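You operate a simulated robot arm through the tools that you are given. There is no shell and no other tool.

The job below is to be done with a simulated robot arm. You get a single attempt, and the scene is never put back.

TASK
Zip the pad shut, fold its flap over and roll the fluff off.
Fine: use the lint roller and stand it back on its spot. What is to be rubbed or washed off counts as gone when no trace of it is left.

The check looks at the end state, three seconds after you hand in, the way a careful person would. Anything else that was tipped, shoved, dropped, spilled or broken makes it a failure. Flat cloth is picked up by pressing the open fingertips on it (5 to 10 N) and closing them slowly along it; thin cloth reads only 2 to 8 mm in the jaws.

THE ROBOT
A 6-joint arm with a three-finger gripper, fixed in place. Base frame: the origin is at the foot of the arm, x ahead of it, y to its left, z up. Lengths are in m, angles in degrees, forces in N, time in s.
Its first joint turns from -166.0 to 166.0 degrees. Payload 4.89 kg.
The tool frame sits at the grasp point between the pads (the TCP): z along the fingers, y along the line on which they close. The tips reach 0.03 m beyond it. Largest opening 0.164 m; the body of the gripper starts 0.125 m behind the TCP.
Orientation is that of the tool frame in the base frame, as a unit quaternion [x, y, z, w]. With the fingers straight down and closing along the base's y, the tool's x points along the base's -x, its y along +y and its z along -z.

THE INTERFACE
- The arm moves only by the tool jog_arm. Its argument "series" is a list of rows, each a list of 7 numbers: the shift along the base's x, y, z in m, then the turn, a rotation vector about the base's x, y, z in degrees, then the gripper command, from -1 (shut) to 1 (fully open), values between in proportion. In form: [[dx, dy, dz, wx, wy, wz, claw], ...]. A call has 1 to 20 rows; each row shifts and turns the commanded pose from where the row before left it. Rows are played at 5 a second. More than 0.05 m and 8.6 degrees between two rows, or a gripper value outside its range, and nothing of the call is played. Where a pose cannot be reached the arm comes as near as it can. A force on the tool above 40 N (or 10 N above the force at the start of the call, whichever is more), or a blocked arm, ends the call early, and 0.2 s more pass. The fingers move at their own pace (about 0.108 m/s each) and stop on an object; they squeeze with about 37 N. The grip force told is the motor's: it shows also when the fingers shut on nothing. Time passes only in rows, and 0.2 s behind the last, so rows that do not move let the fingers close. It gives the time, the measured TCP pose, the force on the tool (base axes), the opening and the grip force at its end, in the units of the frame above (readings bear some noise), with the torque about the TCP (base axes, N m) and any sound that the robot's microphone picked up.
- Cameras (640 x 400 px; columns grow to the right, rows downward): "scene" is fixed at [0.2181, 0.5015, 1.5857]; the picture's right is [-0.03, -1.00, 0.00], its down [-0.82, 0.03, -0.56] and it looks along [0.56, -0.02, -0.83] (base axes); focal length 340 px, centre (320, 200). "wrist" rides on the gripper at [0.076, -0.002, -0.152] in the tool frame; the picture's right is [0.02, 1.00, 0.00], its down [-0.88, 0.02, -0.47] and it looks along [-0.47, 0.01, 0.88] (tool axes); focal length 247 px, centre (320, 200). There is no depth. A picture from a camera that has moved, and an enlarged one, comes with that camera's place and axes in the base frame and with its lens.
- camera(camera): a new picture of that camera. It takes no simulated time.
- slide_trunk(by): slides the trunk up (or, below 0, down) by that many m; the arm rides with it, the base frame stays. It gives what a move gives, with no picture.
- close_up(camera, box): a new picture of the part [left, top, right, bottom] of that camera's present view, enlarged. It takes no simulated time.
- close_job(): hands the job in; it is judged then, once.

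Nothing tells you positions but the pictures and the camera data. Unless the task says otherwise, let go and move clear before handing in.

The tools are called after "Call:" as a command line: name --pt "numbers of a row" for each row, then --argument value for the rest, lists and objects as JSON in quotes. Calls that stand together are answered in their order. jog_arm: Moves the arm, as the interface text tells. Its arguments: {"type":"object","properties":{"series":{"type":"array","items":{"type":"array","items":{"type":"number"}}}},"required":["series"]} The other tools are called the same way: slide_trunk (by) slides the trunk up or down; camera (camera) takes a picture; close_up (camera, box) takes an enlarged picture of a part of a camera's view; close_job () hands the job in.

At the start:

```text
t: 0.0
eef_pos: [0.6707, 0.2361, 1.1981]
tcp_rot: [0.0, 1.0, -0.001, 0.0]
wrist_force: [0.2, 0.0, 0.5]
wrist_torque: [0.02, -0.03, 0.01]
finger_gap: 0.1639
gripper_force: 0.1
trunk travel left (down, up): [-0.175, 0.215]
```

scene: 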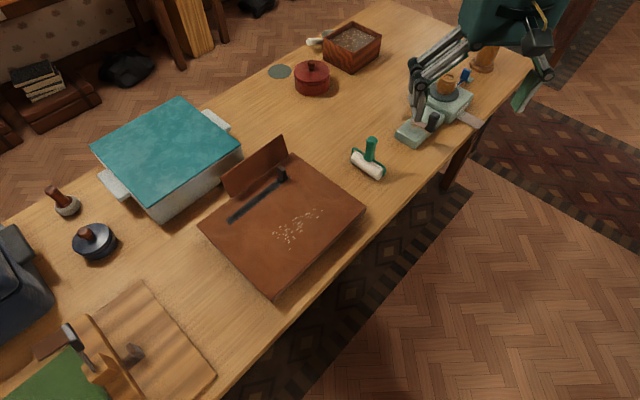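
wrist: 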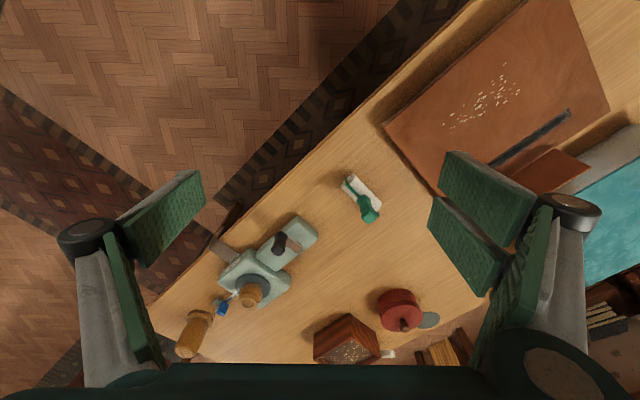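

I see a table with a brown pad that has a zip and a raised flap, with fluff on top, and a green lint roller to its right. I'll start with close looks to work out where everything is.

Call:
close_up --camera "scene" --box '[190, 120, 400, 300]'

Call:
close_up --camera "scene" --box '[330, 110, 410, 190]'

Call:
close_up --camera "scene" --box '[220, 130, 320, 230]'

Call:
close_up --camera "wrist" --box '[320, 0, 640, 230]'

```text
2.22 times, centred on (295, 210) of scene
camera zoom: at [0.2181, 0.5015, 1.5857], right [-0.03, -1.0, 0.0], down [-0.82, 0.03, -0.56], along [0.56, -0.02, -0.83], focal length 756 px, centre (376, 178)
```

zoom: 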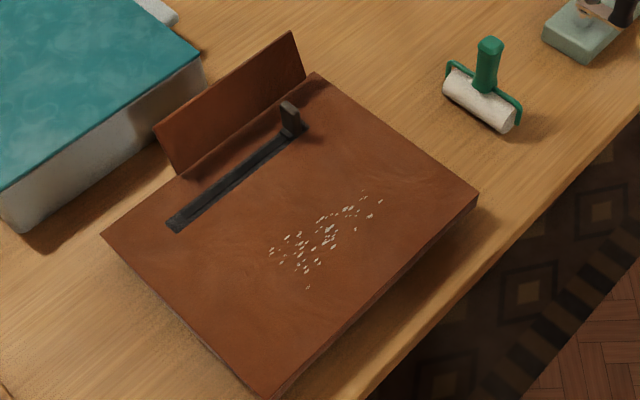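

```text
5.00 times, centred on (370, 150) of scene
camera zoom: at [0.2181, 0.5015, 1.5857], right [-0.03, -1.0, 0.0], down [-0.82, 0.03, -0.56], along [0.56, -0.02, -0.83], focal length 1701 px, centre (70, 450)
```

zoom: 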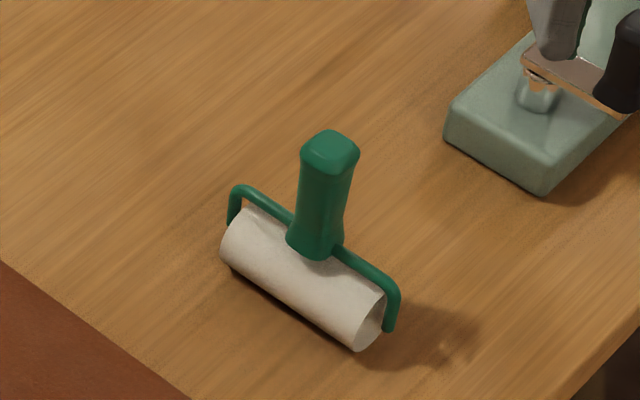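

```text
4.00 times, centred on (270, 180) of scene
camera zoom: at [0.2181, 0.5015, 1.5857], right [-0.03, -1.0, 0.0], down [-0.82, 0.03, -0.56], along [0.56, -0.02, -0.83], focal length 1361 px, centre (520, 280)
```

zoom: 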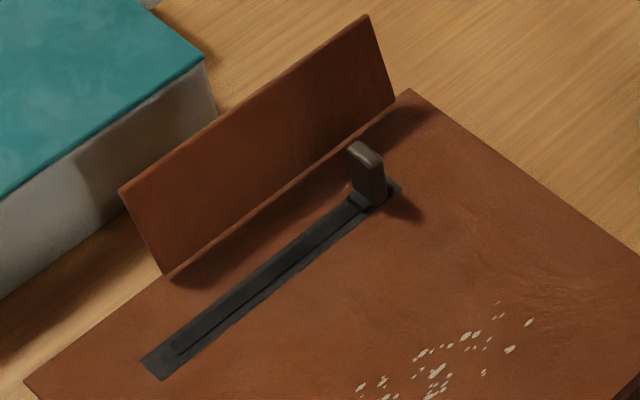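

```text
1.74 times, centred on (480, 115) of wrist
camera zoom: at [0.5953, 0.2345, 1.3497], right [-0.02, 1.0, 0.0], down [0.88, 0.02, 0.47], along [0.47, 0.01, -0.88], focal length 430 px, centre (42, 348)
```

zoom: 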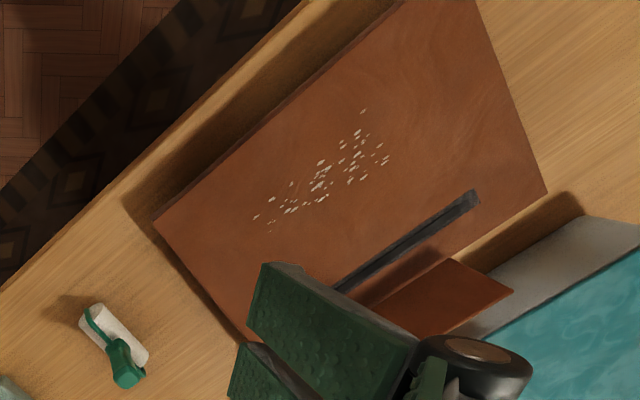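

The pad sits at about 45° with its top near z≈0.847, and the zip slider is at the end near the far corner. The flap stands along the far edge and the roller stands upright near (0.84, 0.34). I'll zoom in on the zip tab, flap and roller next.

Call:
close_up --camera "scene" --box '[265, 155, 305, 195]'

Call:
close_up --camera "scene" --box '[215, 170, 295, 230]'

Call:
close_up --camera "wrist" --box '[320, 160, 400, 240]'

Call:
close_up --camera "scene" --box '[80, 80, 290, 240]'

```text
10.00 times, centred on (285, 175) of scene
camera zoom: at [0.2181, 0.5015, 1.5857], right [-0.03, -1.0, 0.0], down [-0.82, 0.03, -0.56], along [0.56, -0.02, -0.83], focal length 3402 px, centre (670, 450)
```

zoom: 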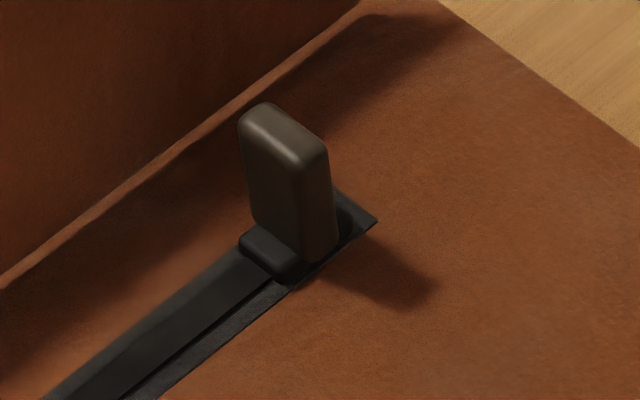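

```text
6.67 times, centred on (255, 200) of scene
camera zoom: at [0.2181, 0.5015, 1.5857], right [-0.03, -1.0, 0.0], down [-0.82, 0.03, -0.56], along [0.56, -0.02, -0.83], focal length 2268 px, centre (753, 200)
```

zoom: 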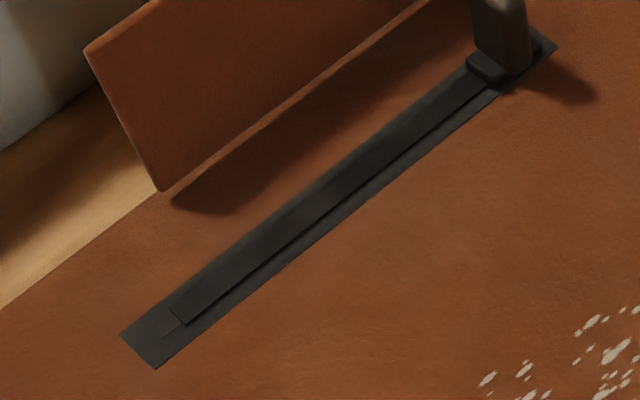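

```text
5.00 times, centred on (360, 200) of wrist
camera zoom: at [0.5953, 0.2345, 1.3497], right [-0.02, 1.0, 0.0], down [0.88, 0.02, 0.47], along [0.47, 0.01, -0.88], focal length 1235 px, centre (120, 200)
```

zoom: 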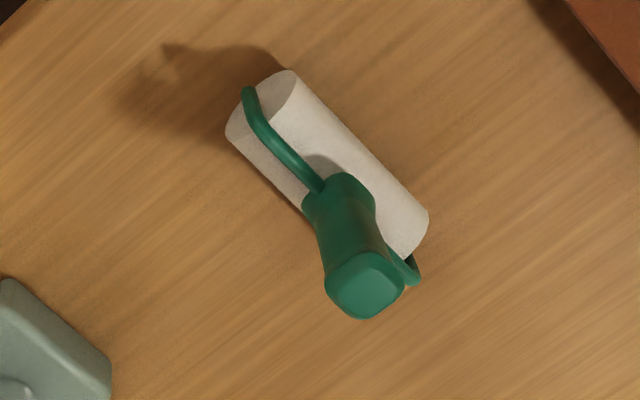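

```text
2.50 times, centred on (185, 160) of scene
camera zoom: at [0.2181, 0.5015, 1.5857], right [-0.03, -1.0, 0.0], down [-0.82, 0.03, -0.56], along [0.56, -0.02, -0.83], focal length 850 px, centre (658, 300)
```

zoom: 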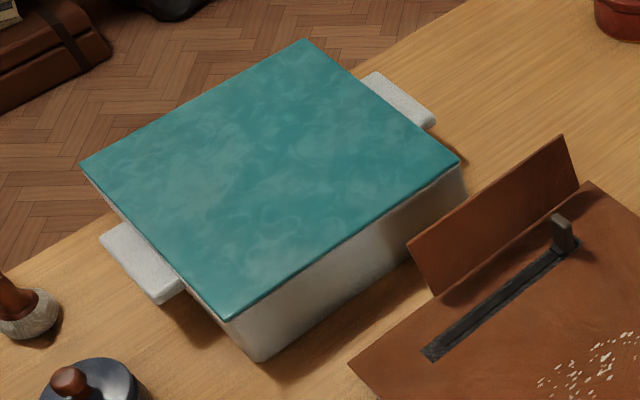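

The tab is a rigid upright block about 45 mm tall, thin along the zip, at about (0.786, 0.584). I'll turn the gripper 45° to line up with the pad and move over it for a better view.

Call:
jog_arm --pt "-0.008 0.045 0 0 0 7.5 1" --pt "-0.008 0.045 0 0 0 7.5 1" --pt "-0.008 0.045 0 0 0 7.5 1" --pt "-0.008 0.045 0 0 0 7.5 1" --pt "-0.008 0.045 0 0 0 7.5 1" --pt "-0.008 0.045 0 0 0 7.5 1" --pt "0 0 0 0 0 0 1"

Call:
camera --camera "wrist"

Call:
camera --camera "scene"

```text
t: 1.6
eef_pos: [0.6257, 0.5084, 1.1935]
tcp_rot: [-0.383, 0.924, 0.0, 0.0]
wrist_force: [0.1, 0.0, 0.1]
wrist_torque: [-0.11, 0.01, -0.02]
finger_gap: 0.1639
gripper_force: 0.1
trunk travel left (down, up): [-0.175, 0.215]
```

```text
taken
camera wrist: at [0.5727, 0.4544, 1.3457], right [-0.72, 0.69, 0.0], down [0.61, 0.64, 0.47], along [0.33, 0.34, -0.88], focal length 247 px, centre (320, 200)
```

wrist: 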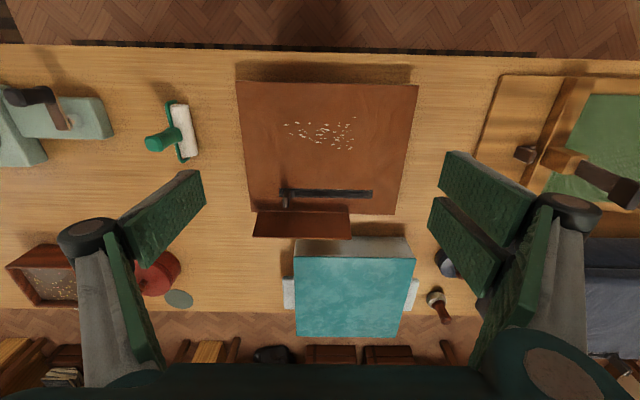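

```text
taken
```

scene: 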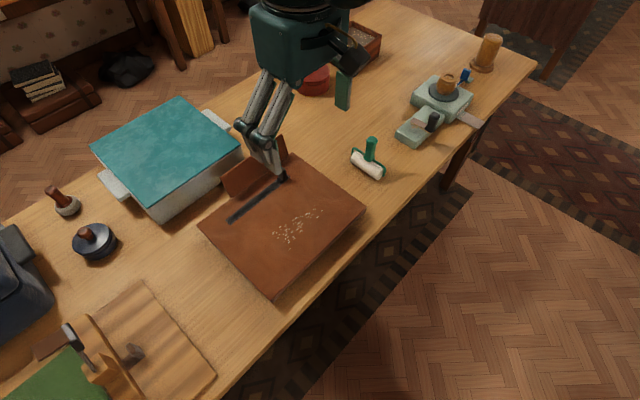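

The wrist camera now looks squarely along the pad, so I'll enlarge the flap and zip area to fix positions.

Call:
close_up --camera "wrist" --box '[220, 70, 440, 260]'

Call:
close_up --camera "wrist" --box '[240, 170, 400, 270]'

Call:
close_up --camera "wrist" --box '[130, 80, 230, 180]'

```text
2.11 times, centred on (330, 165) of wrist
camera zoom: at [0.5727, 0.4544, 1.3457], right [-0.72, 0.69, 0.0], down [0.61, 0.64, 0.47], along [0.33, 0.34, -0.88], focal length 520 px, centre (299, 274)
```

zoom: 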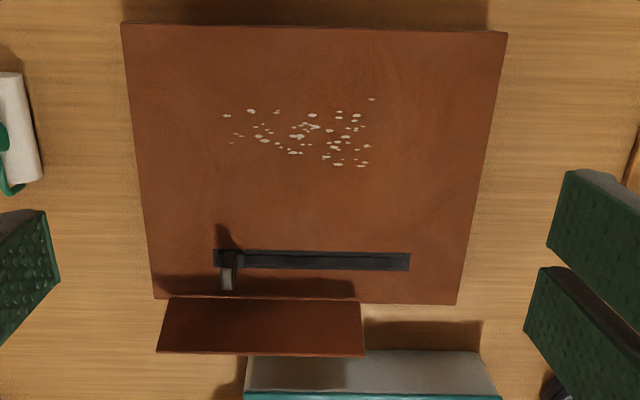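

```text
4.00 times, centred on (320, 220) of wrist
camera zoom: at [0.5727, 0.4544, 1.3457], right [-0.72, 0.69, 0.0], down [0.61, 0.64, 0.47], along [0.33, 0.34, -0.88], focal length 988 px, centre (320, 120)
```

zoom: 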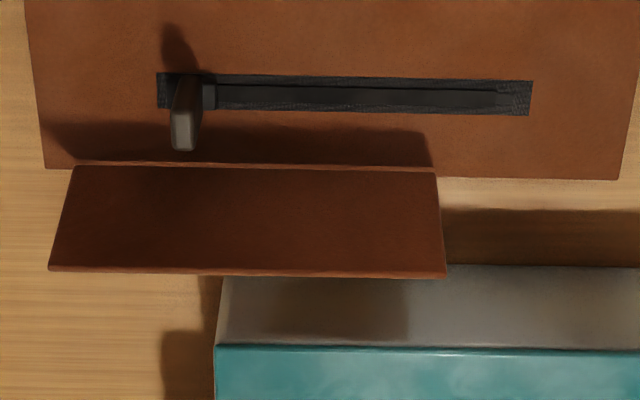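

```text
4.00 times, centred on (180, 130) of wrist
camera zoom: at [0.5727, 0.4544, 1.3457], right [-0.72, 0.69, 0.0], down [0.61, 0.64, 0.47], along [0.33, 0.34, -0.88], focal length 988 px, centre (880, 480)
```

zoom: 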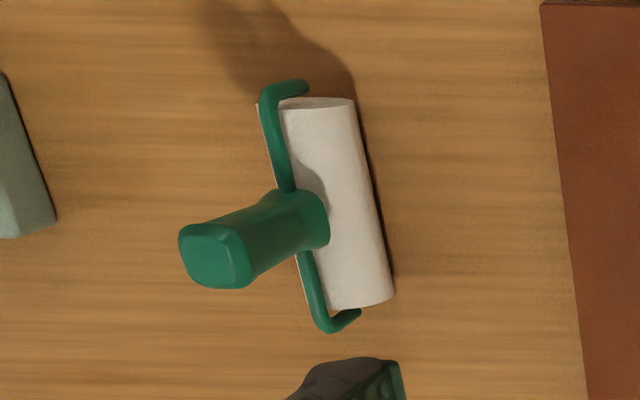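

The zip strip runs from about (0.81, 0.57) to (0.66, 0.72), with the tab near (0.79, 0.583). That is close to the reach limit, so I'll tilt the tool outward by 25° and come nearer for a check.

Call:
jog_arm --pt "0.019 0.005 -0.028 2.95 -2.95 0 0.2" --pt "0.019 0.005 -0.028 2.95 -2.95 0 0.2" --pt "0.019 0.005 -0.028 2.95 -2.95 0 0.2" --pt "0.019 0.005 -0.028 2.95 -2.95 0 0.2" --pt "0.019 0.005 -0.028 2.95 -2.95 0 0.2" --pt "0.019 0.005 -0.028 2.95 -2.95 0 0.2" --pt "0 0 0 0 0 0 0.2"

Call:
camera --camera "wrist"

Call:
camera --camera "scene"

```text
t: 3.2
eef_pos: [0.7399, 0.5354, 1.0285]
tcp_rot: [-0.374, 0.902, 0.082, 0.2]
wrist_force: [0.0, 0.0, -0.9]
wrist_torque: [-0.03, 0.01, 0.0]
finger_gap: 0.0986
gripper_force: 0.1
trunk travel left (down, up): [-0.175, 0.215]
```

```text
taken
camera wrist: at [0.6468, 0.4399, 1.1333], right [-0.72, 0.69, -0.01], down [0.41, 0.44, 0.8], along [0.56, 0.57, -0.6], focal length 247 px, centre (320, 200)
```

wrist: 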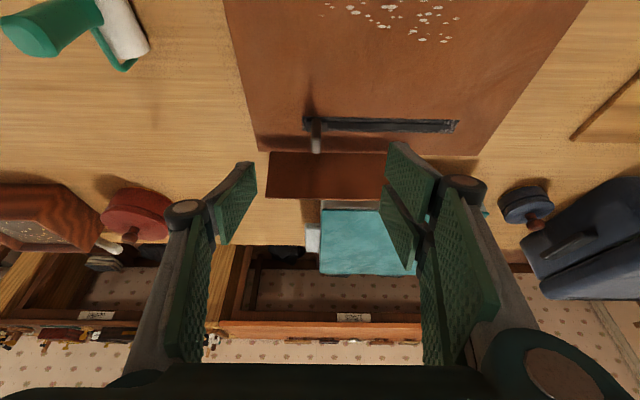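

```text
taken
```

scene: 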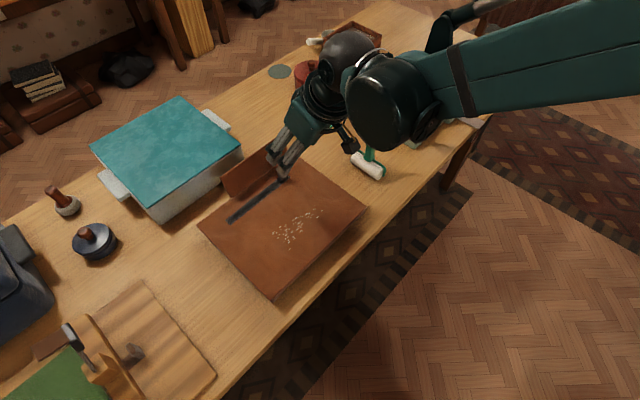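

The tab lines up with the finger plane; an enlarged view will give its exact offset.

Call:
close_up --camera "wrist" --box '[260, 90, 400, 180]'

Call:
close_up --camera "scene" --box '[240, 120, 320, 200]'

```text
4.44 times, centred on (330, 135) of wrist
camera zoom: at [0.6468, 0.4399, 1.1333], right [-0.72, 0.69, -0.01], down [0.41, 0.44, 0.8], along [0.56, 0.57, -0.6], focal length 1098 px, centre (276, 489)
```

zoom: 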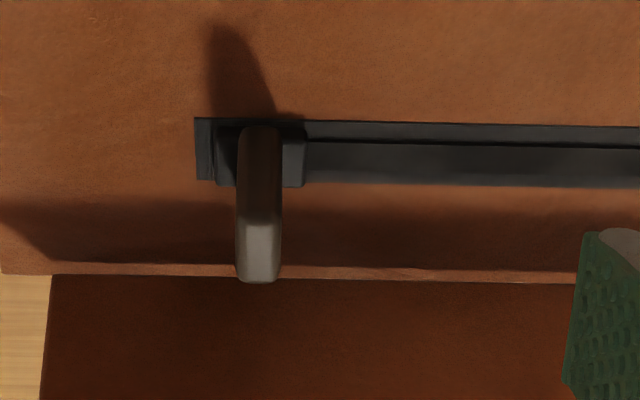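

```text
5.00 times, centred on (280, 160) of scene
camera zoom: at [0.2181, 0.5015, 1.5857], right [-0.03, -1.0, 0.0], down [-0.82, 0.03, -0.56], along [0.56, -0.02, -0.83], focal length 1701 px, centre (520, 400)
```

zoom: 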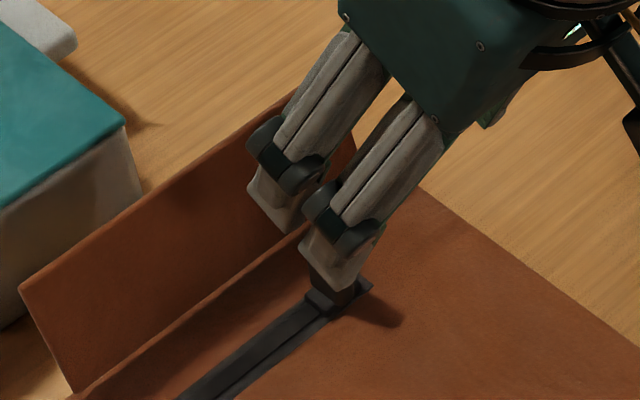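

The tab is centred near (0.794, 0.583) with its top at about 0.896. I'll lower the open fingers around it, stop, and check alignment before closing.

Call:
jog_arm --pt "0.0272 0.0236 -0.03 0 0 0 -0.2" --pt "0.0272 0.0236 -0.03 0 0 0 -0.2" --pt "0 0 -0.03 0 0 0 -0.3" --pt "0 0 -0.03 0 0 0 -0.4" --pt "0 0 -0.0185 0 0 0 -0.4" --pt "0 0 0 0 0 0 -0.4"

Call:
camera --camera "wrist"

Call:
close_up --camera "scene" --box '[240, 120, 320, 200]'

```text
t: 4.6
eef_pos: [0.7917, 0.5809, 0.8921]
tcp_rot: [-0.374, 0.902, 0.083, 0.2]
wrist_force: [0.6, 0.1, 0.5]
wrist_torque: [0.01, -0.02, 0.0]
finger_gap: 0.0495
gripper_force: 0.1
trunk travel left (down, up): [-0.175, 0.215]
```

```text
taken
camera wrist: at [0.6987, 0.4864, 0.9964], right [-0.72, 0.69, -0.01], down [0.41, 0.44, 0.8], along [0.56, 0.57, -0.6], focal length 247 px, centre (320, 200)
```

wrist: 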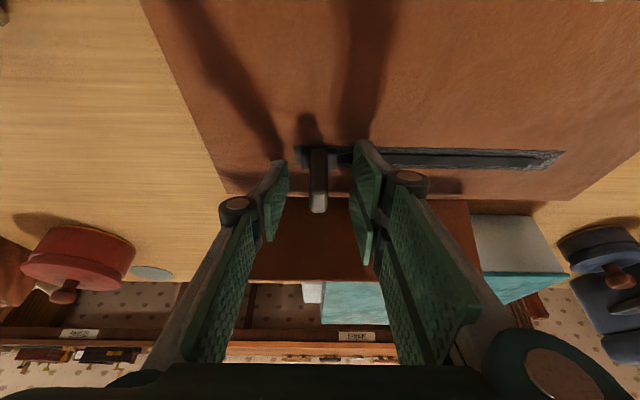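

```text
5.00 times, centred on (280, 160) of scene
camera zoom: at [0.2181, 0.5015, 1.5857], right [-0.03, -1.0, 0.0], down [-0.82, 0.03, -0.56], along [0.56, -0.02, -0.83], focal length 1701 px, centre (520, 400)
```

zoom: 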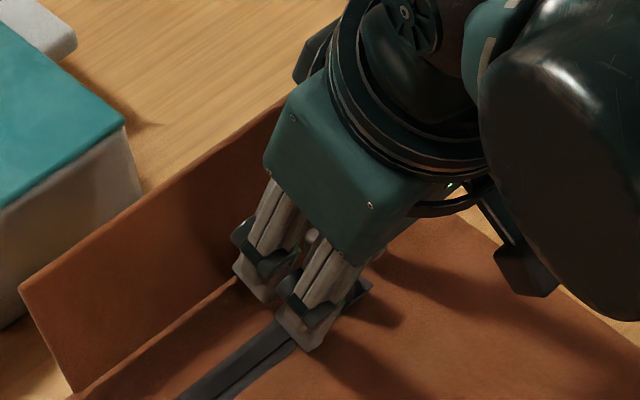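

The tab sits centred between the fingers, so I'll close on it.

Call:
jog_arm --pt "0 0 0 0 0 0 -0.8" --pt "0 0 0 0 0 0 -1" --pt "0 0 0 0 0 0 -1" --pt "0 0 0 0 0 0 -1"

Call:
camera --camera "wrist"

```text
t: 5.6
eef_pos: [0.7913, 0.5815, 0.8912]
tcp_rot: [-0.373, 0.902, 0.083, 0.2]
wrist_force: [-0.5, 0.2, -1.2]
wrist_torque: [0.03, 0.05, -0.06]
finger_gap: 0.0121
gripper_force: 37.0
trunk travel left (down, up): [-0.175, 0.215]
```

```text
taken
camera wrist: at [0.6988, 0.4864, 0.9965], right [-0.72, 0.69, -0.01], down [0.41, 0.44, 0.8], along [0.56, 0.57, -0.6], focal length 247 px, centre (320, 200)
```

wrist: 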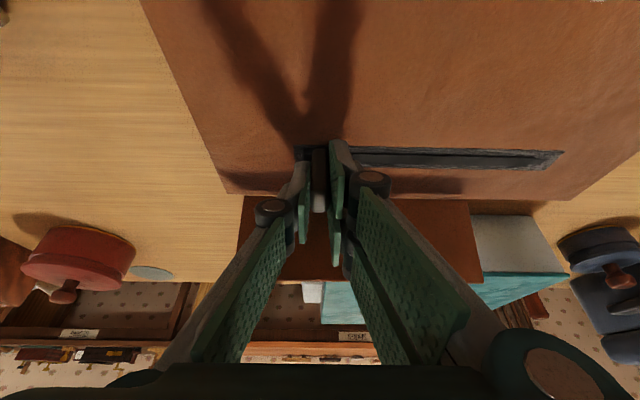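

I have the tab. Now I'll pull it slowly along the zip towards the other end, starting with a short stretch to feel the resistance.

Call:
jog_arm --pt "-0.007 0.0071 0 0 0 0 -1" --pt "-0.0105 0.0106 0 0 0 0 -1" --pt "-0.0105 0.0106 0 0 0 0 -1" --pt "-0.0105 0.0106 0 0 0 0 -1"

Call:
camera --camera "wrist"

```text
t: 6.6
eef_pos: [0.7524, 0.6209, 0.8907]
tcp_rot: [-0.374, 0.902, 0.083, 0.2]
wrist_force: [-0.6, -0.5, -0.2]
wrist_torque: [0.23, -0.02, -0.01]
finger_gap: 0.0121
gripper_force: 37.3
trunk travel left (down, up): [-0.175, 0.215]
```

```text
taken
camera wrist: at [0.6596, 0.5263, 0.9967], right [-0.72, 0.69, -0.01], down [0.41, 0.44, 0.8], along [0.56, 0.57, -0.6], focal length 247 px, centre (320, 200)
```

wrist: 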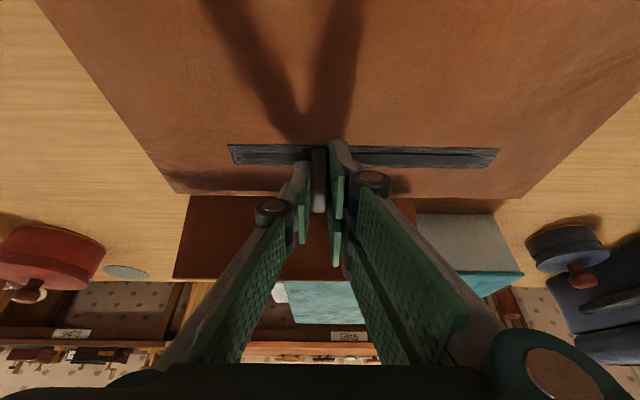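

The slider follows easily. I'll continue to the far end, with small steps near the stop.

Call:
jog_arm --pt "-0.0105 0.0106 0 0 0 0 -1" --pt "-0.0105 0.0106 0 0 0 0 -1" --pt "-0.0105 0.0106 0 0 0 0 -1" --pt "-0.0105 0.0106 0 0 0 0 -1" --pt "-0.0105 0.0106 0 0 0 0 -1" --pt "-0.0105 0.0106 0 0 0 0 -1" --pt "-0.0035 0.0036 0 0 0 0 -1" --pt "0 0 0 0 0 0 -1"

Call:
camera --camera "wrist"

```text
t: 8.4
eef_pos: [0.6871, 0.6883, 0.8916]
tcp_rot: [-0.373, 0.902, 0.083, 0.2]
wrist_force: [5.5, 4.5, 6.2]
wrist_torque: [0.18, -0.26, 0.2]
finger_gap: 0.012
gripper_force: 37.5
trunk travel left (down, up): [-0.175, 0.215]
```

```text
taken
camera wrist: at [0.5938, 0.5945, 0.9964], right [-0.72, 0.69, -0.01], down [0.41, 0.44, 0.8], along [0.56, 0.57, -0.6], focal length 247 px, centre (320, 200)
```

wrist: 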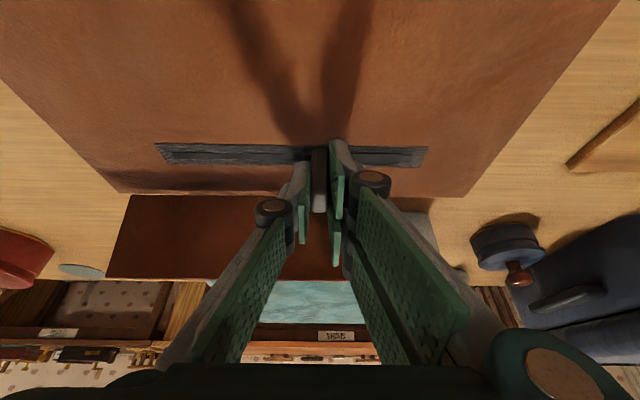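

The zip strip moved less in the picture than the hand did, so the pad itself may have slid along. I'll check with the scene camera before going on.

Call:
camera --camera "scene"

Call:
close_up --camera "scene" --box '[190, 120, 400, 300]'

```text
taken
```

scene: 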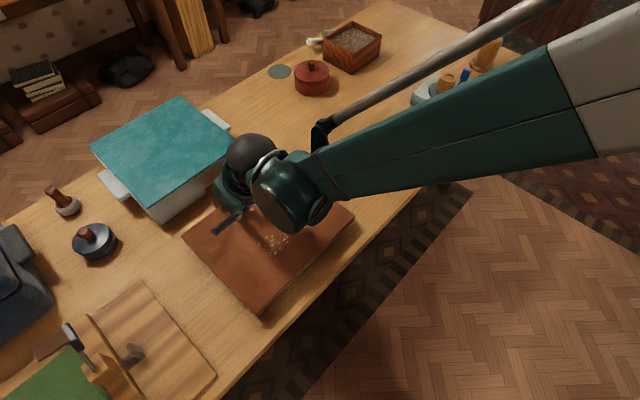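

```text
2.22 times, centred on (295, 210) of scene
camera zoom: at [0.2181, 0.5015, 1.5857], right [-0.03, -1.0, 0.0], down [-0.82, 0.03, -0.56], along [0.56, -0.02, -0.83], focal length 756 px, centre (376, 178)
```

zoom: 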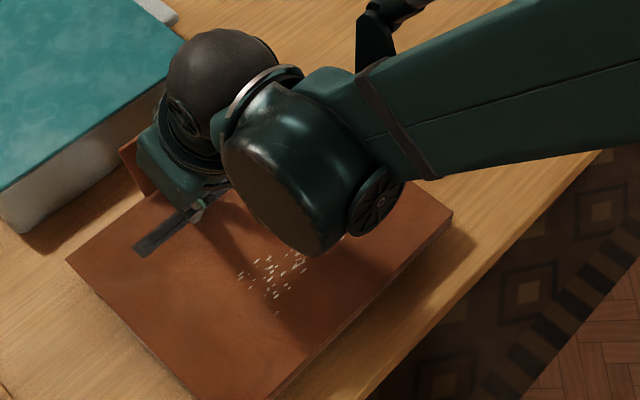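

The pad did slide about 45 mm along with the slider. I'll relax the sideways load, press the tab down lightly so the pad grips the table, and continue much more slowly.

Call:
jog_arm --pt "0.0007 0.0007 0 0 0 0 -1" --pt "0 0 -0.001 0 0 0 -1" --pt "0 0 -0.001 0 0 0 -1" --pt "0 0 0 0 0 0 -1"

```text
t: 9.4
eef_pos: [0.6861, 0.6897, 0.8904]
tcp_rot: [-0.374, 0.902, 0.083, 0.201]
wrist_force: [4.8, 4.9, 31.7]
wrist_torque: [0.25, -0.36, 0.21]
finger_gap: 0.0121
gripper_force: 36.8
trunk travel left (down, up): [-0.175, 0.215]
```

Pressing 2 mm gives about 32 N, so I'll ease off slightly and pull slowly in small steps.

Call:
jog_arm --pt "0 0 0.0006 0 0 0 -1" --pt "-0.0014 0.0014 0 0 0 0 -1" --pt "-0.0014 0.0014 0 0 0 0 -1" --pt "-0.0014 0.0014 0 0 0 0 -1" --pt "-0.0014 0.0014 0 0 0 0 -1" --pt "-0.0014 0.0014 0 0 0 0 -1" --pt "-0.0014 0.0014 0 0 0 0 -1" --pt "-0.0014 0.0014 0 0 0 0 -1" --pt "-0.0014 0.0014 0 0 0 0 -1" --pt "-0.0014 0.0014 0 0 0 0 -1" --pt "-0.0014 0.0014 0 0 0 0 -1"

Call:
camera --camera "wrist"

Call:
close_up --camera "scene" --box '[190, 120, 400, 300]'

```text
t: 11.8
eef_pos: [0.6738, 0.7026, 0.8905]
tcp_rot: [-0.373, 0.902, 0.083, 0.201]
wrist_force: [5.3, 3.2, 6.8]
wrist_torque: [0.35, -0.35, 0.14]
finger_gap: 0.012
gripper_force: 36.9
trunk travel left (down, up): [-0.175, 0.215]
```

```text
taken
camera wrist: at [0.5807, 0.6077, 0.9952], right [-0.72, 0.69, -0.01], down [0.41, 0.44, 0.8], along [0.56, 0.57, -0.6], focal length 247 px, centre (320, 200)
```

wrist: 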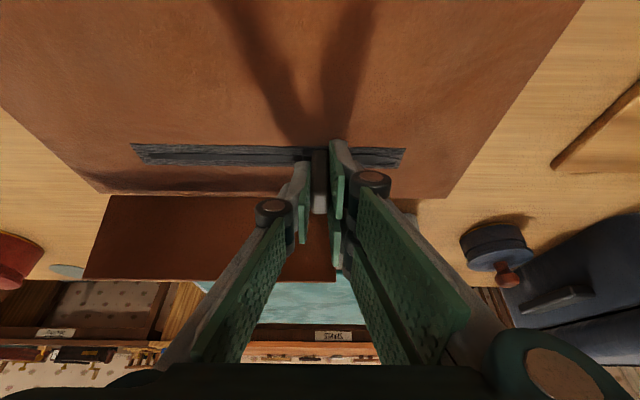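

```text
2.22 times, centred on (295, 210) of scene
camera zoom: at [0.2181, 0.5015, 1.5857], right [-0.03, -1.0, 0.0], down [-0.82, 0.03, -0.56], along [0.56, -0.02, -0.83], focal length 756 px, centre (376, 178)
```

zoom: 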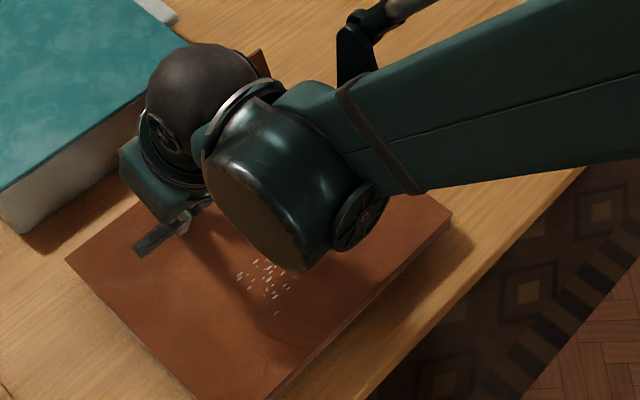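

The pad stayed still that time and the slider advanced, so slow and pressed works. I'll continue the same way.

Call:
jog_arm --pt "0 0 -0.0008 0 0 0 -1" --pt "-0.0014 0.0014 0 0 0 0 -1" --pt "-0.0014 0.0014 0 0 0 0 -1" --pt "-0.0014 0.0014 0 0 0 0 -1" --pt "-0.0014 0.0014 0 0 0 0 -1" --pt "-0.0014 0.0014 0 0 0 0 -1" --pt "-0.0014 0.0014 -0.0002 0 0 0 -1" --pt "-0.0014 0.0014 0 0 0 0 -1" --pt "-0.0014 0.0014 0 0 0 0 -1" --pt "-0.0014 0.0014 0 0 0 0 -1" --pt "-0.0014 0.0014 -0.0002 0 0 0 -1" --pt "-0.0014 0.0014 0 0 0 0 -1" --pt "-0.0014 0.0014 0 0 0 0 -1"

Call:
camera --camera "wrist"

Call:
close_up --camera "scene" --box '[190, 120, 400, 300]'

```text
t: 14.6
eef_pos: [0.6564, 0.7189, 0.8896]
tcp_rot: [-0.374, 0.902, 0.083, 0.201]
wrist_force: [-6.6, -7.9, 24.3]
wrist_torque: [-0.15, 0.06, 0.08]
finger_gap: 0.0121
gripper_force: 37.4
trunk travel left (down, up): [-0.175, 0.215]
```

```text
taken
camera wrist: at [0.5637, 0.6247, 0.9943], right [-0.72, 0.69, -0.01], down [0.41, 0.44, 0.8], along [0.56, 0.57, -0.6], focal length 247 px, centre (320, 200)
```

wrist: 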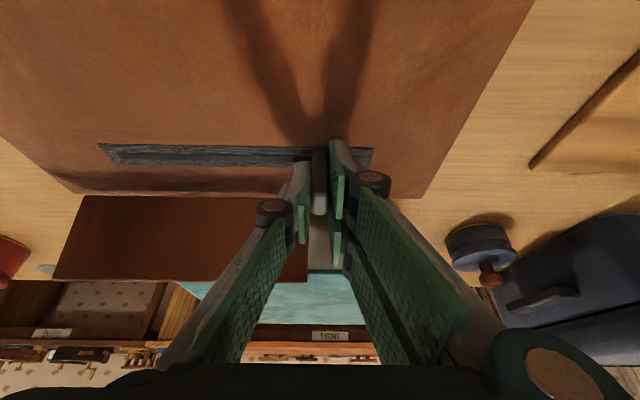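

```text
2.22 times, centred on (295, 210) of scene
camera zoom: at [0.2181, 0.5015, 1.5857], right [-0.03, -1.0, 0.0], down [-0.82, 0.03, -0.56], along [0.56, -0.02, -0.83], focal length 756 px, centre (376, 178)
```

zoom: 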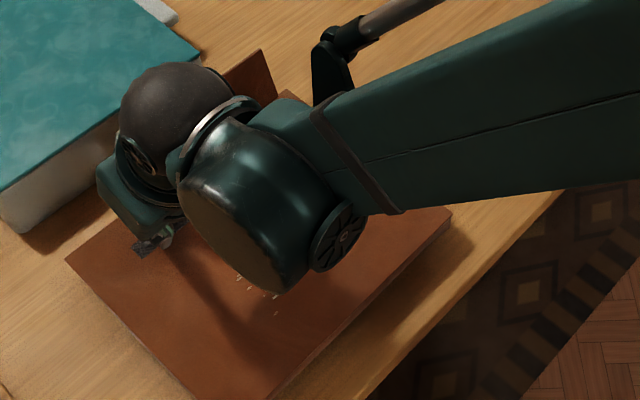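

The pad is still in place and the slider has about 20 mm left. I'll relieve the sideways load and continue.

Call:
jog_arm --pt "-0.0005 -0.0005 0.0003 0 0 0 -1" --pt "-0.0014 0.0014 0 0 0 0 -1" --pt "-0.0014 0.0014 0 0 0 0 -1" --pt "-0.0014 0.0014 0 0 0 0 -1" --pt "-0.0014 0.0014 0 0 0 0 -1" --pt "-0.0014 0.0014 0 0 0 0 -1" --pt "-0.0014 0.0014 0 0 0 0 -1" --pt "-0.0014 0.0014 0 0 0 0 -1" --pt "0 0 0 0 0 0 -1"

Call:
close_up --camera "wrist" --box '[220, 100, 420, 230]'

Call:
close_up --camera "scene" --box '[190, 170, 300, 250]'

```text
t: 16.6
eef_pos: [0.6451, 0.7289, 0.8898]
tcp_rot: [-0.374, 0.902, 0.083, 0.2]
wrist_force: [-0.3, -0.4, 2.0]
wrist_torque: [0.05, -0.06, 0.16]
finger_gap: 0.0122
gripper_force: 36.7
trunk travel left (down, up): [-0.175, 0.215]
```

```text
3.08 times, centred on (320, 165) of wrist
camera zoom: at [0.5523, 0.6347, 0.9943], right [-0.72, 0.69, -0.01], down [0.41, 0.44, 0.8], along [0.56, 0.57, -0.6], focal length 760 px, centre (320, 308)
```

zoom: 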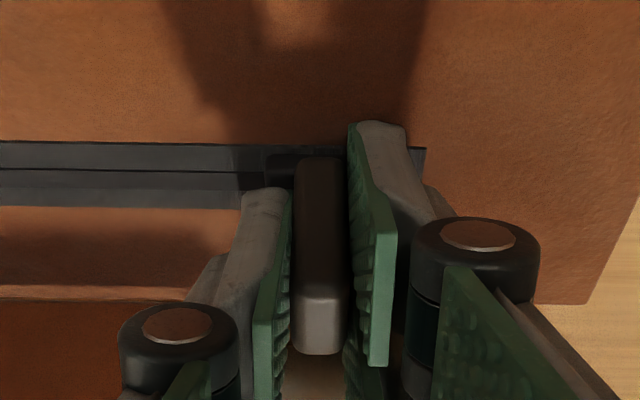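

```text
5.00 times, centred on (245, 210) of scene
camera zoom: at [0.2181, 0.5015, 1.5857], right [-0.03, -1.0, 0.0], down [-0.82, 0.03, -0.56], along [0.56, -0.02, -0.83], focal length 1701 px, centre (695, 150)
```

zoom: 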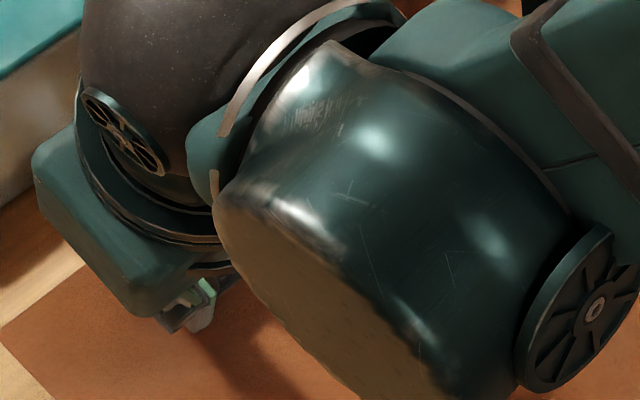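

The slider is roughly 5 mm from its end stop. I'll go on gently until it stops.

Call:
jog_arm --pt "0 0 -0.001 0 0 0 -1" --pt "-0.001 0.001 0 0 0 0 -1" --pt "-0.001 0.001 0 0 0 0 -1" --pt "-0.001 0.001 0 0 0 0 -1" --pt "-0.001 0.001 0 0 0 0 -1"

Call:
close_up --camera "wrist" --box '[220, 100, 420, 230]'

Call:
close_up --camera "scene" --box '[190, 120, 400, 300]'

```text
t: 17.8
eef_pos: [0.6422, 0.7322, 0.8889]
tcp_rot: [-0.373, 0.902, 0.083, 0.201]
wrist_force: [7.2, 6.5, 22.5]
wrist_torque: [-0.02, 0.0, 0.15]
finger_gap: 0.0123
gripper_force: 37.3
trunk travel left (down, up): [-0.175, 0.215]
```

```text
3.08 times, centred on (320, 165) of wrist
camera zoom: at [0.5487, 0.6379, 0.9939], right [-0.72, 0.69, -0.01], down [0.41, 0.43, 0.8], along [0.56, 0.57, -0.6], focal length 760 px, centre (320, 308)
```

zoom: 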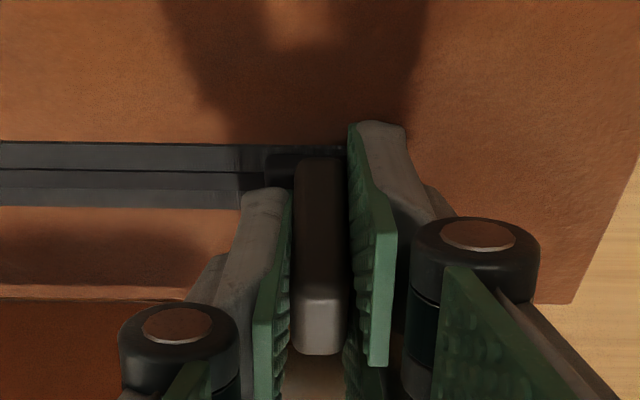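

```text
2.22 times, centred on (295, 210) of scene
camera zoom: at [0.2181, 0.5015, 1.5857], right [-0.03, -1.0, 0.0], down [-0.82, 0.03, -0.56], along [0.56, -0.02, -0.83], focal length 756 px, centre (376, 178)
```

zoom: 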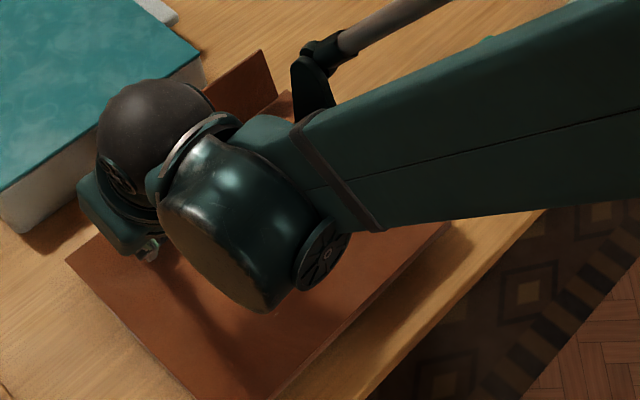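

Still moving freely with the pad unmoved; I'll continue a few more millimetres.

Call:
jog_arm --pt "-0.001 0.001 0 0 0 0 -1" --pt "-0.001 0.001 0 0 0 0 -1" --pt "-0.001 0.001 0 0 0 0 -1" --pt "-0.001 0.001 0 0 0 0 -1"

Call:
close_up --camera "wrist" --box '[220, 100, 420, 230]'

Call:
close_up --camera "scene" --box '[190, 120, 400, 300]'

```text
t: 18.8
eef_pos: [0.6394, 0.7379, 0.8894]
tcp_rot: [-0.374, 0.902, 0.083, 0.2]
wrist_force: [3.2, -10.5, 15.0]
wrist_torque: [-0.29, -0.08, 0.09]
finger_gap: 0.0122
gripper_force: 37.0
trunk travel left (down, up): [-0.175, 0.215]
```

```text
3.08 times, centred on (320, 165) of wrist
camera zoom: at [0.546, 0.6418, 0.994], right [-0.72, 0.69, -0.01], down [0.41, 0.44, 0.8], along [0.56, 0.57, -0.6], focal length 760 px, centre (320, 308)
```

zoom: 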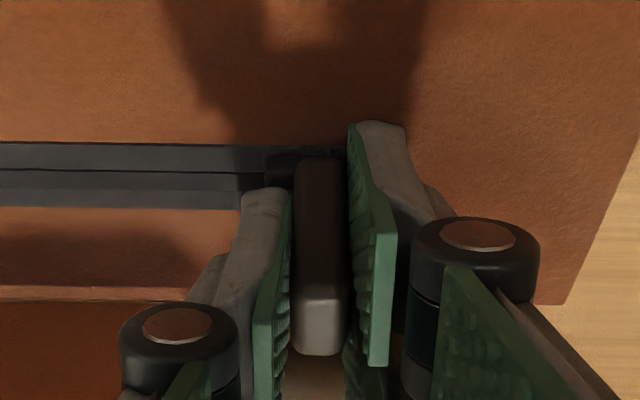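

```text
2.22 times, centred on (295, 210) of scene
camera zoom: at [0.2181, 0.5015, 1.5857], right [-0.03, -1.0, 0.0], down [-0.82, 0.03, -0.56], along [0.56, -0.02, -0.83], focal length 756 px, centre (376, 178)
```

zoom: 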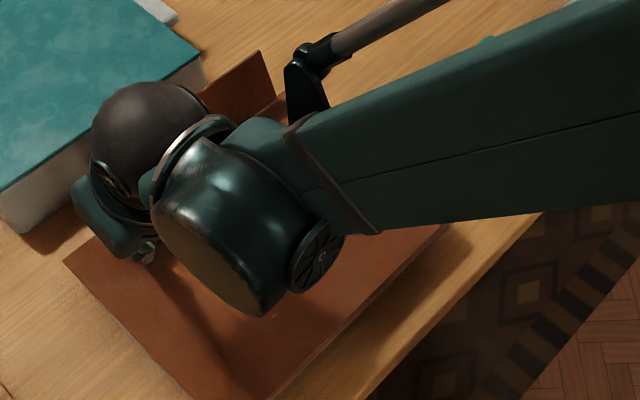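

The slider has met its end stop (about 10 N resisting along the zip). I'll open the fingers, lift clear and look.

Call:
jog_arm --pt "0.0005 -0.0005 0.001 0 0 0 -1" --pt "0 0 0 0 0 0 -0.8" --pt "0 0 0 0 0 0 -0.6" --pt "0 0 0.01 0 0 0 -0.5" --pt "0 0 0.03 0 0 0 -0.5" --pt "-0.02 -0.02 0.04 0 0 0 -0.5" --pt "-0.02 -0.02 0.04 0 0 0 -0.5" --pt "-0.02 -0.02 0.04 0 0 0 -0.5"

Call:
camera --camera "wrist"

Call:
camera --camera "scene"

```text
t: 20.6
eef_pos: [0.579, 0.6748, 1.0472]
tcp_rot: [-0.374, 0.902, 0.083, 0.2]
wrist_force: [0.4, 2.5, -1.2]
wrist_torque: [-0.16, 0.15, -0.01]
finger_gap: 0.0409
gripper_force: 0.0
trunk travel left (down, up): [-0.175, 0.215]
```

```text
taken
camera wrist: at [0.4858, 0.5799, 1.1525], right [-0.72, 0.69, -0.01], down [0.41, 0.44, 0.8], along [0.56, 0.57, -0.6], focal length 247 px, centre (320, 200)
```

wrist: 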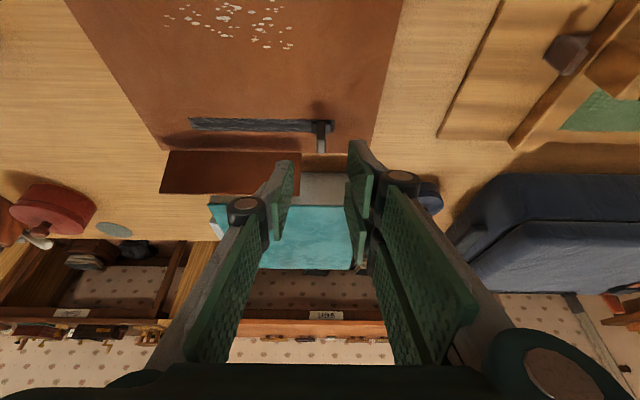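

```text
taken
```

scene: 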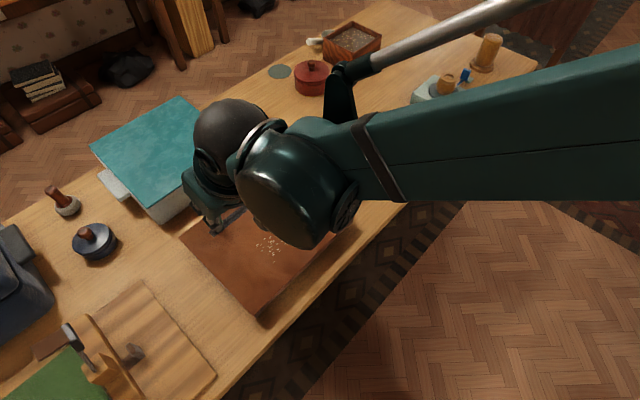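

Call:
close_up --camera "wrist" --box '[150, 80, 400, 230]'

Call:
close_up --camera "wrist" --box '[280, 100, 360, 160]'

```text
2.56 times, centred on (275, 155) of wrist
camera zoom: at [0.4858, 0.5799, 1.1525], right [-0.72, 0.69, -0.01], down [0.41, 0.44, 0.8], along [0.56, 0.57, -0.6], focal length 632 px, centre (435, 315)
```

zoom: 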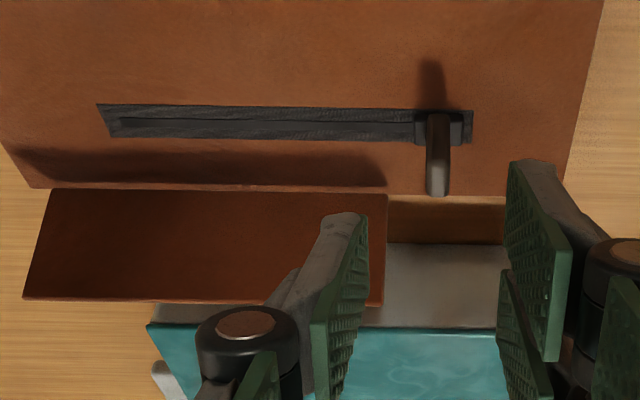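

```text
6.67 times, centred on (320, 130) of wrist
camera zoom: at [0.4858, 0.5799, 1.1525], right [-0.72, 0.69, -0.01], down [0.41, 0.44, 0.8], along [0.56, 0.57, -0.6], focal length 1646 px, centre (320, 667)
```

zoom: 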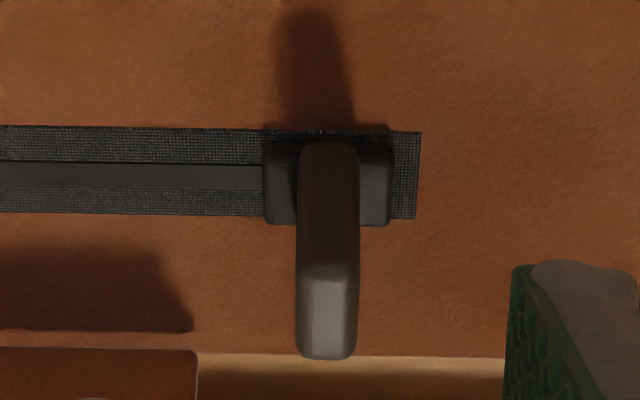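

The zip is shut, with the slider at the far end clear of the flap. Next I'll bring the closed, tilted fingers over the top of the flap to just behind it, checking reach as I go.

Call:
jog_arm --pt "0.0314 0.0018 -0.0034 0.884 -0.884 0 -1" --pt "0.0314 0.0018 -0.0034 0.884 -0.884 0 -1" --pt "0.0314 0.0018 -0.0034 0.884 -0.884 0 -1" --pt "0.0314 0.0018 -0.0034 0.884 -0.884 0 -1" --pt "0.0314 0.0018 -0.0034 0.884 -0.884 0 -1" --pt "0.0314 0.0018 -0.0034 0.884 -0.884 0 -1" --pt "0.0314 0.0018 -0.0034 0.884 -0.884 0 -1" --pt "0.0314 0.0018 -0.0034 0.884 -0.884 0 -1" --pt "0 0 0 0 0 0 -1"

Call:
camera --camera "wrist"

Call:
camera --camera "scene"

```text
t: 22.6
eef_pos: [0.8315, 0.6908, 1.0196]
tcp_rot: [-0.366, 0.88, 0.116, 0.279]
wrist_force: [0.0, 0.5, 0.3]
wrist_torque: [0.01, -0.01, 0.04]
finger_gap: 0.0
gripper_force: 36.2
trunk travel left (down, up): [-0.175, 0.215]
```

```text
taken
camera wrist: at [0.7262, 0.5849, 1.1007], right [-0.72, 0.69, -0.01], down [0.3, 0.33, 0.89], along [0.62, 0.64, -0.45], focal length 247 px, centre (320, 200)
```

wrist: 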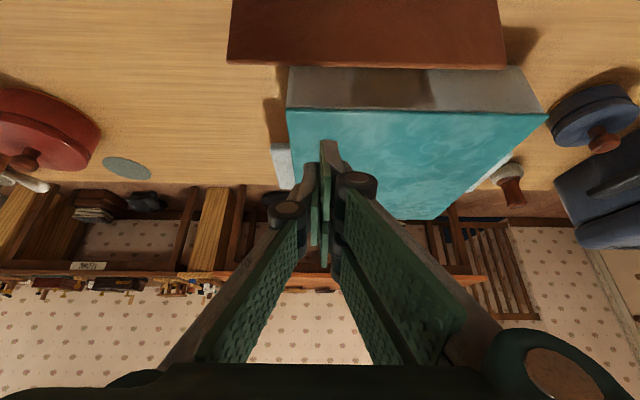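

```text
taken
```

scene: 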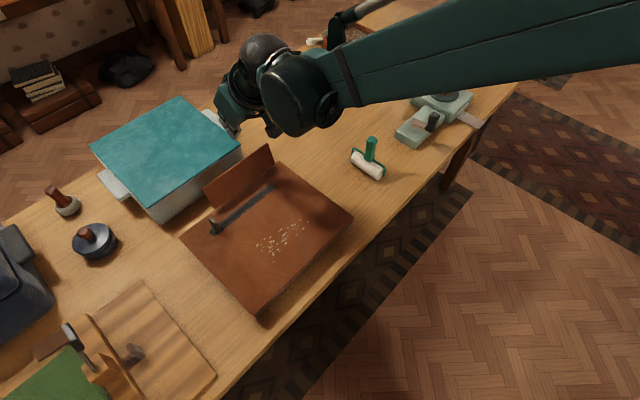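

The arm reaches behind the flap with room to spare from the teal box. I'll lower the fingertips to just below the flap's top edge, on its back side.

Call:
jog_arm --pt "0 0 -0.04 0 0 0 -1" --pt "0 0 -0.03 0 0 0 -1" --pt "0 0 -0.015 0 0 0 -1" --pt "0 0 -0.01 0 0 0 -1" --pt "0 0 0 0 0 0 -1"

Call:
camera --camera "wrist"

Call:
close_up --camera "scene" --box '[160, 80, 320, 200]'

```text
t: 23.8
eef_pos: [0.8315, 0.6928, 0.9265]
tcp_rot: [-0.365, 0.881, 0.115, 0.278]
wrist_force: [-1.0, 0.3, -0.1]
wrist_torque: [0.02, -0.01, 0.0]
finger_gap: 0.0002
gripper_force: 37.2
trunk travel left (down, up): [-0.175, 0.215]
```

```text
taken
camera wrist: at [0.7264, 0.5851, 1.0074], right [-0.72, 0.69, -0.01], down [0.3, 0.33, 0.89], along [0.62, 0.64, -0.45], focal length 247 px, centre (320, 200)
```

wrist: 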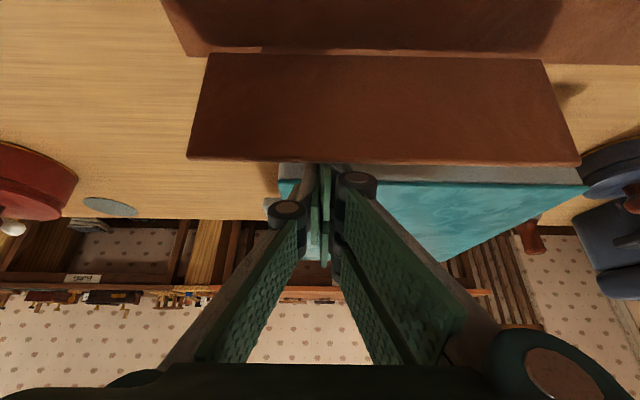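

```text
3.33 times, centred on (240, 140) of scene
camera zoom: at [0.2181, 0.5015, 1.5857], right [-0.03, -1.0, 0.0], down [-0.82, 0.03, -0.56], along [0.56, -0.02, -0.83], focal length 1134 px, centre (587, 400)
```

zoom: 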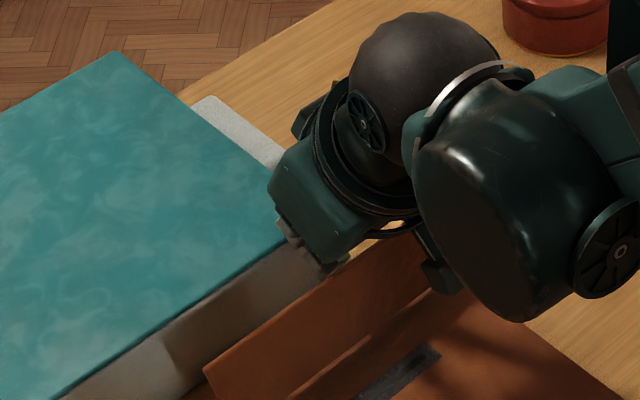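

The fingertips are now behind the flap. I'll draw them slowly towards the pad so the flap swings over.

Call:
jog_arm --pt "-0.0061 -0.0061 0 0 0 0 -1" --pt "-0.0061 -0.0061 0 0 0 0 -1" --pt "-0.0061 -0.0061 0 0 0 0 -1" --pt "-0.0061 -0.0061 0 0 0 0 -1" --pt "-0.0061 -0.0061 0 0 0 0 -1"

Call:
camera --camera "wrist"

Call:
close_up --camera "scene" --box '[160, 120, 360, 300]'

```text
t: 25.0
eef_pos: [0.7988, 0.6606, 0.925]
tcp_rot: [-0.364, 0.881, 0.115, 0.279]
wrist_force: [-0.3, -1.0, 0.1]
wrist_torque: [0.01, -0.02, 0.02]
finger_gap: 0.0001
gripper_force: 36.9
trunk travel left (down, up): [-0.175, 0.215]
```

```text
taken
camera wrist: at [0.6939, 0.5537, 1.0061], right [-0.72, 0.69, -0.01], down [0.31, 0.33, 0.89], along [0.62, 0.64, -0.45], focal length 247 px, centre (320, 200)
```

wrist: 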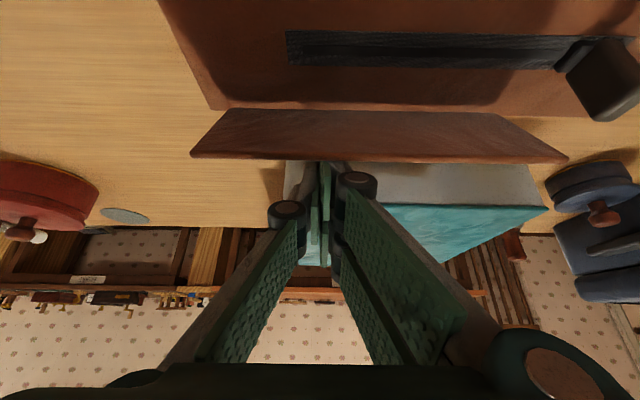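

```text
2.22 times, centred on (260, 210) of scene
camera zoom: at [0.2181, 0.5015, 1.5857], right [-0.03, -1.0, 0.0], down [-0.82, 0.03, -0.56], along [0.56, -0.02, -0.83], focal length 756 px, centre (453, 178)
```

zoom: 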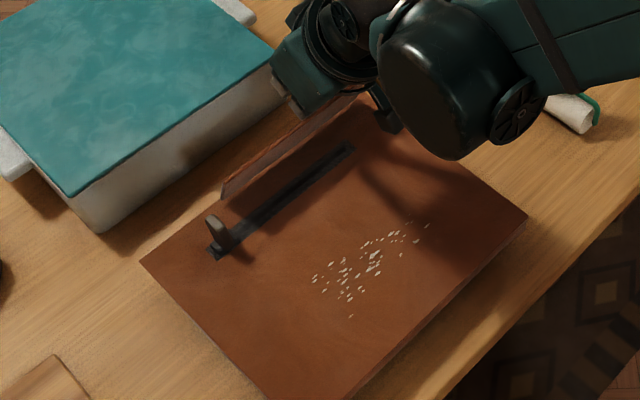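

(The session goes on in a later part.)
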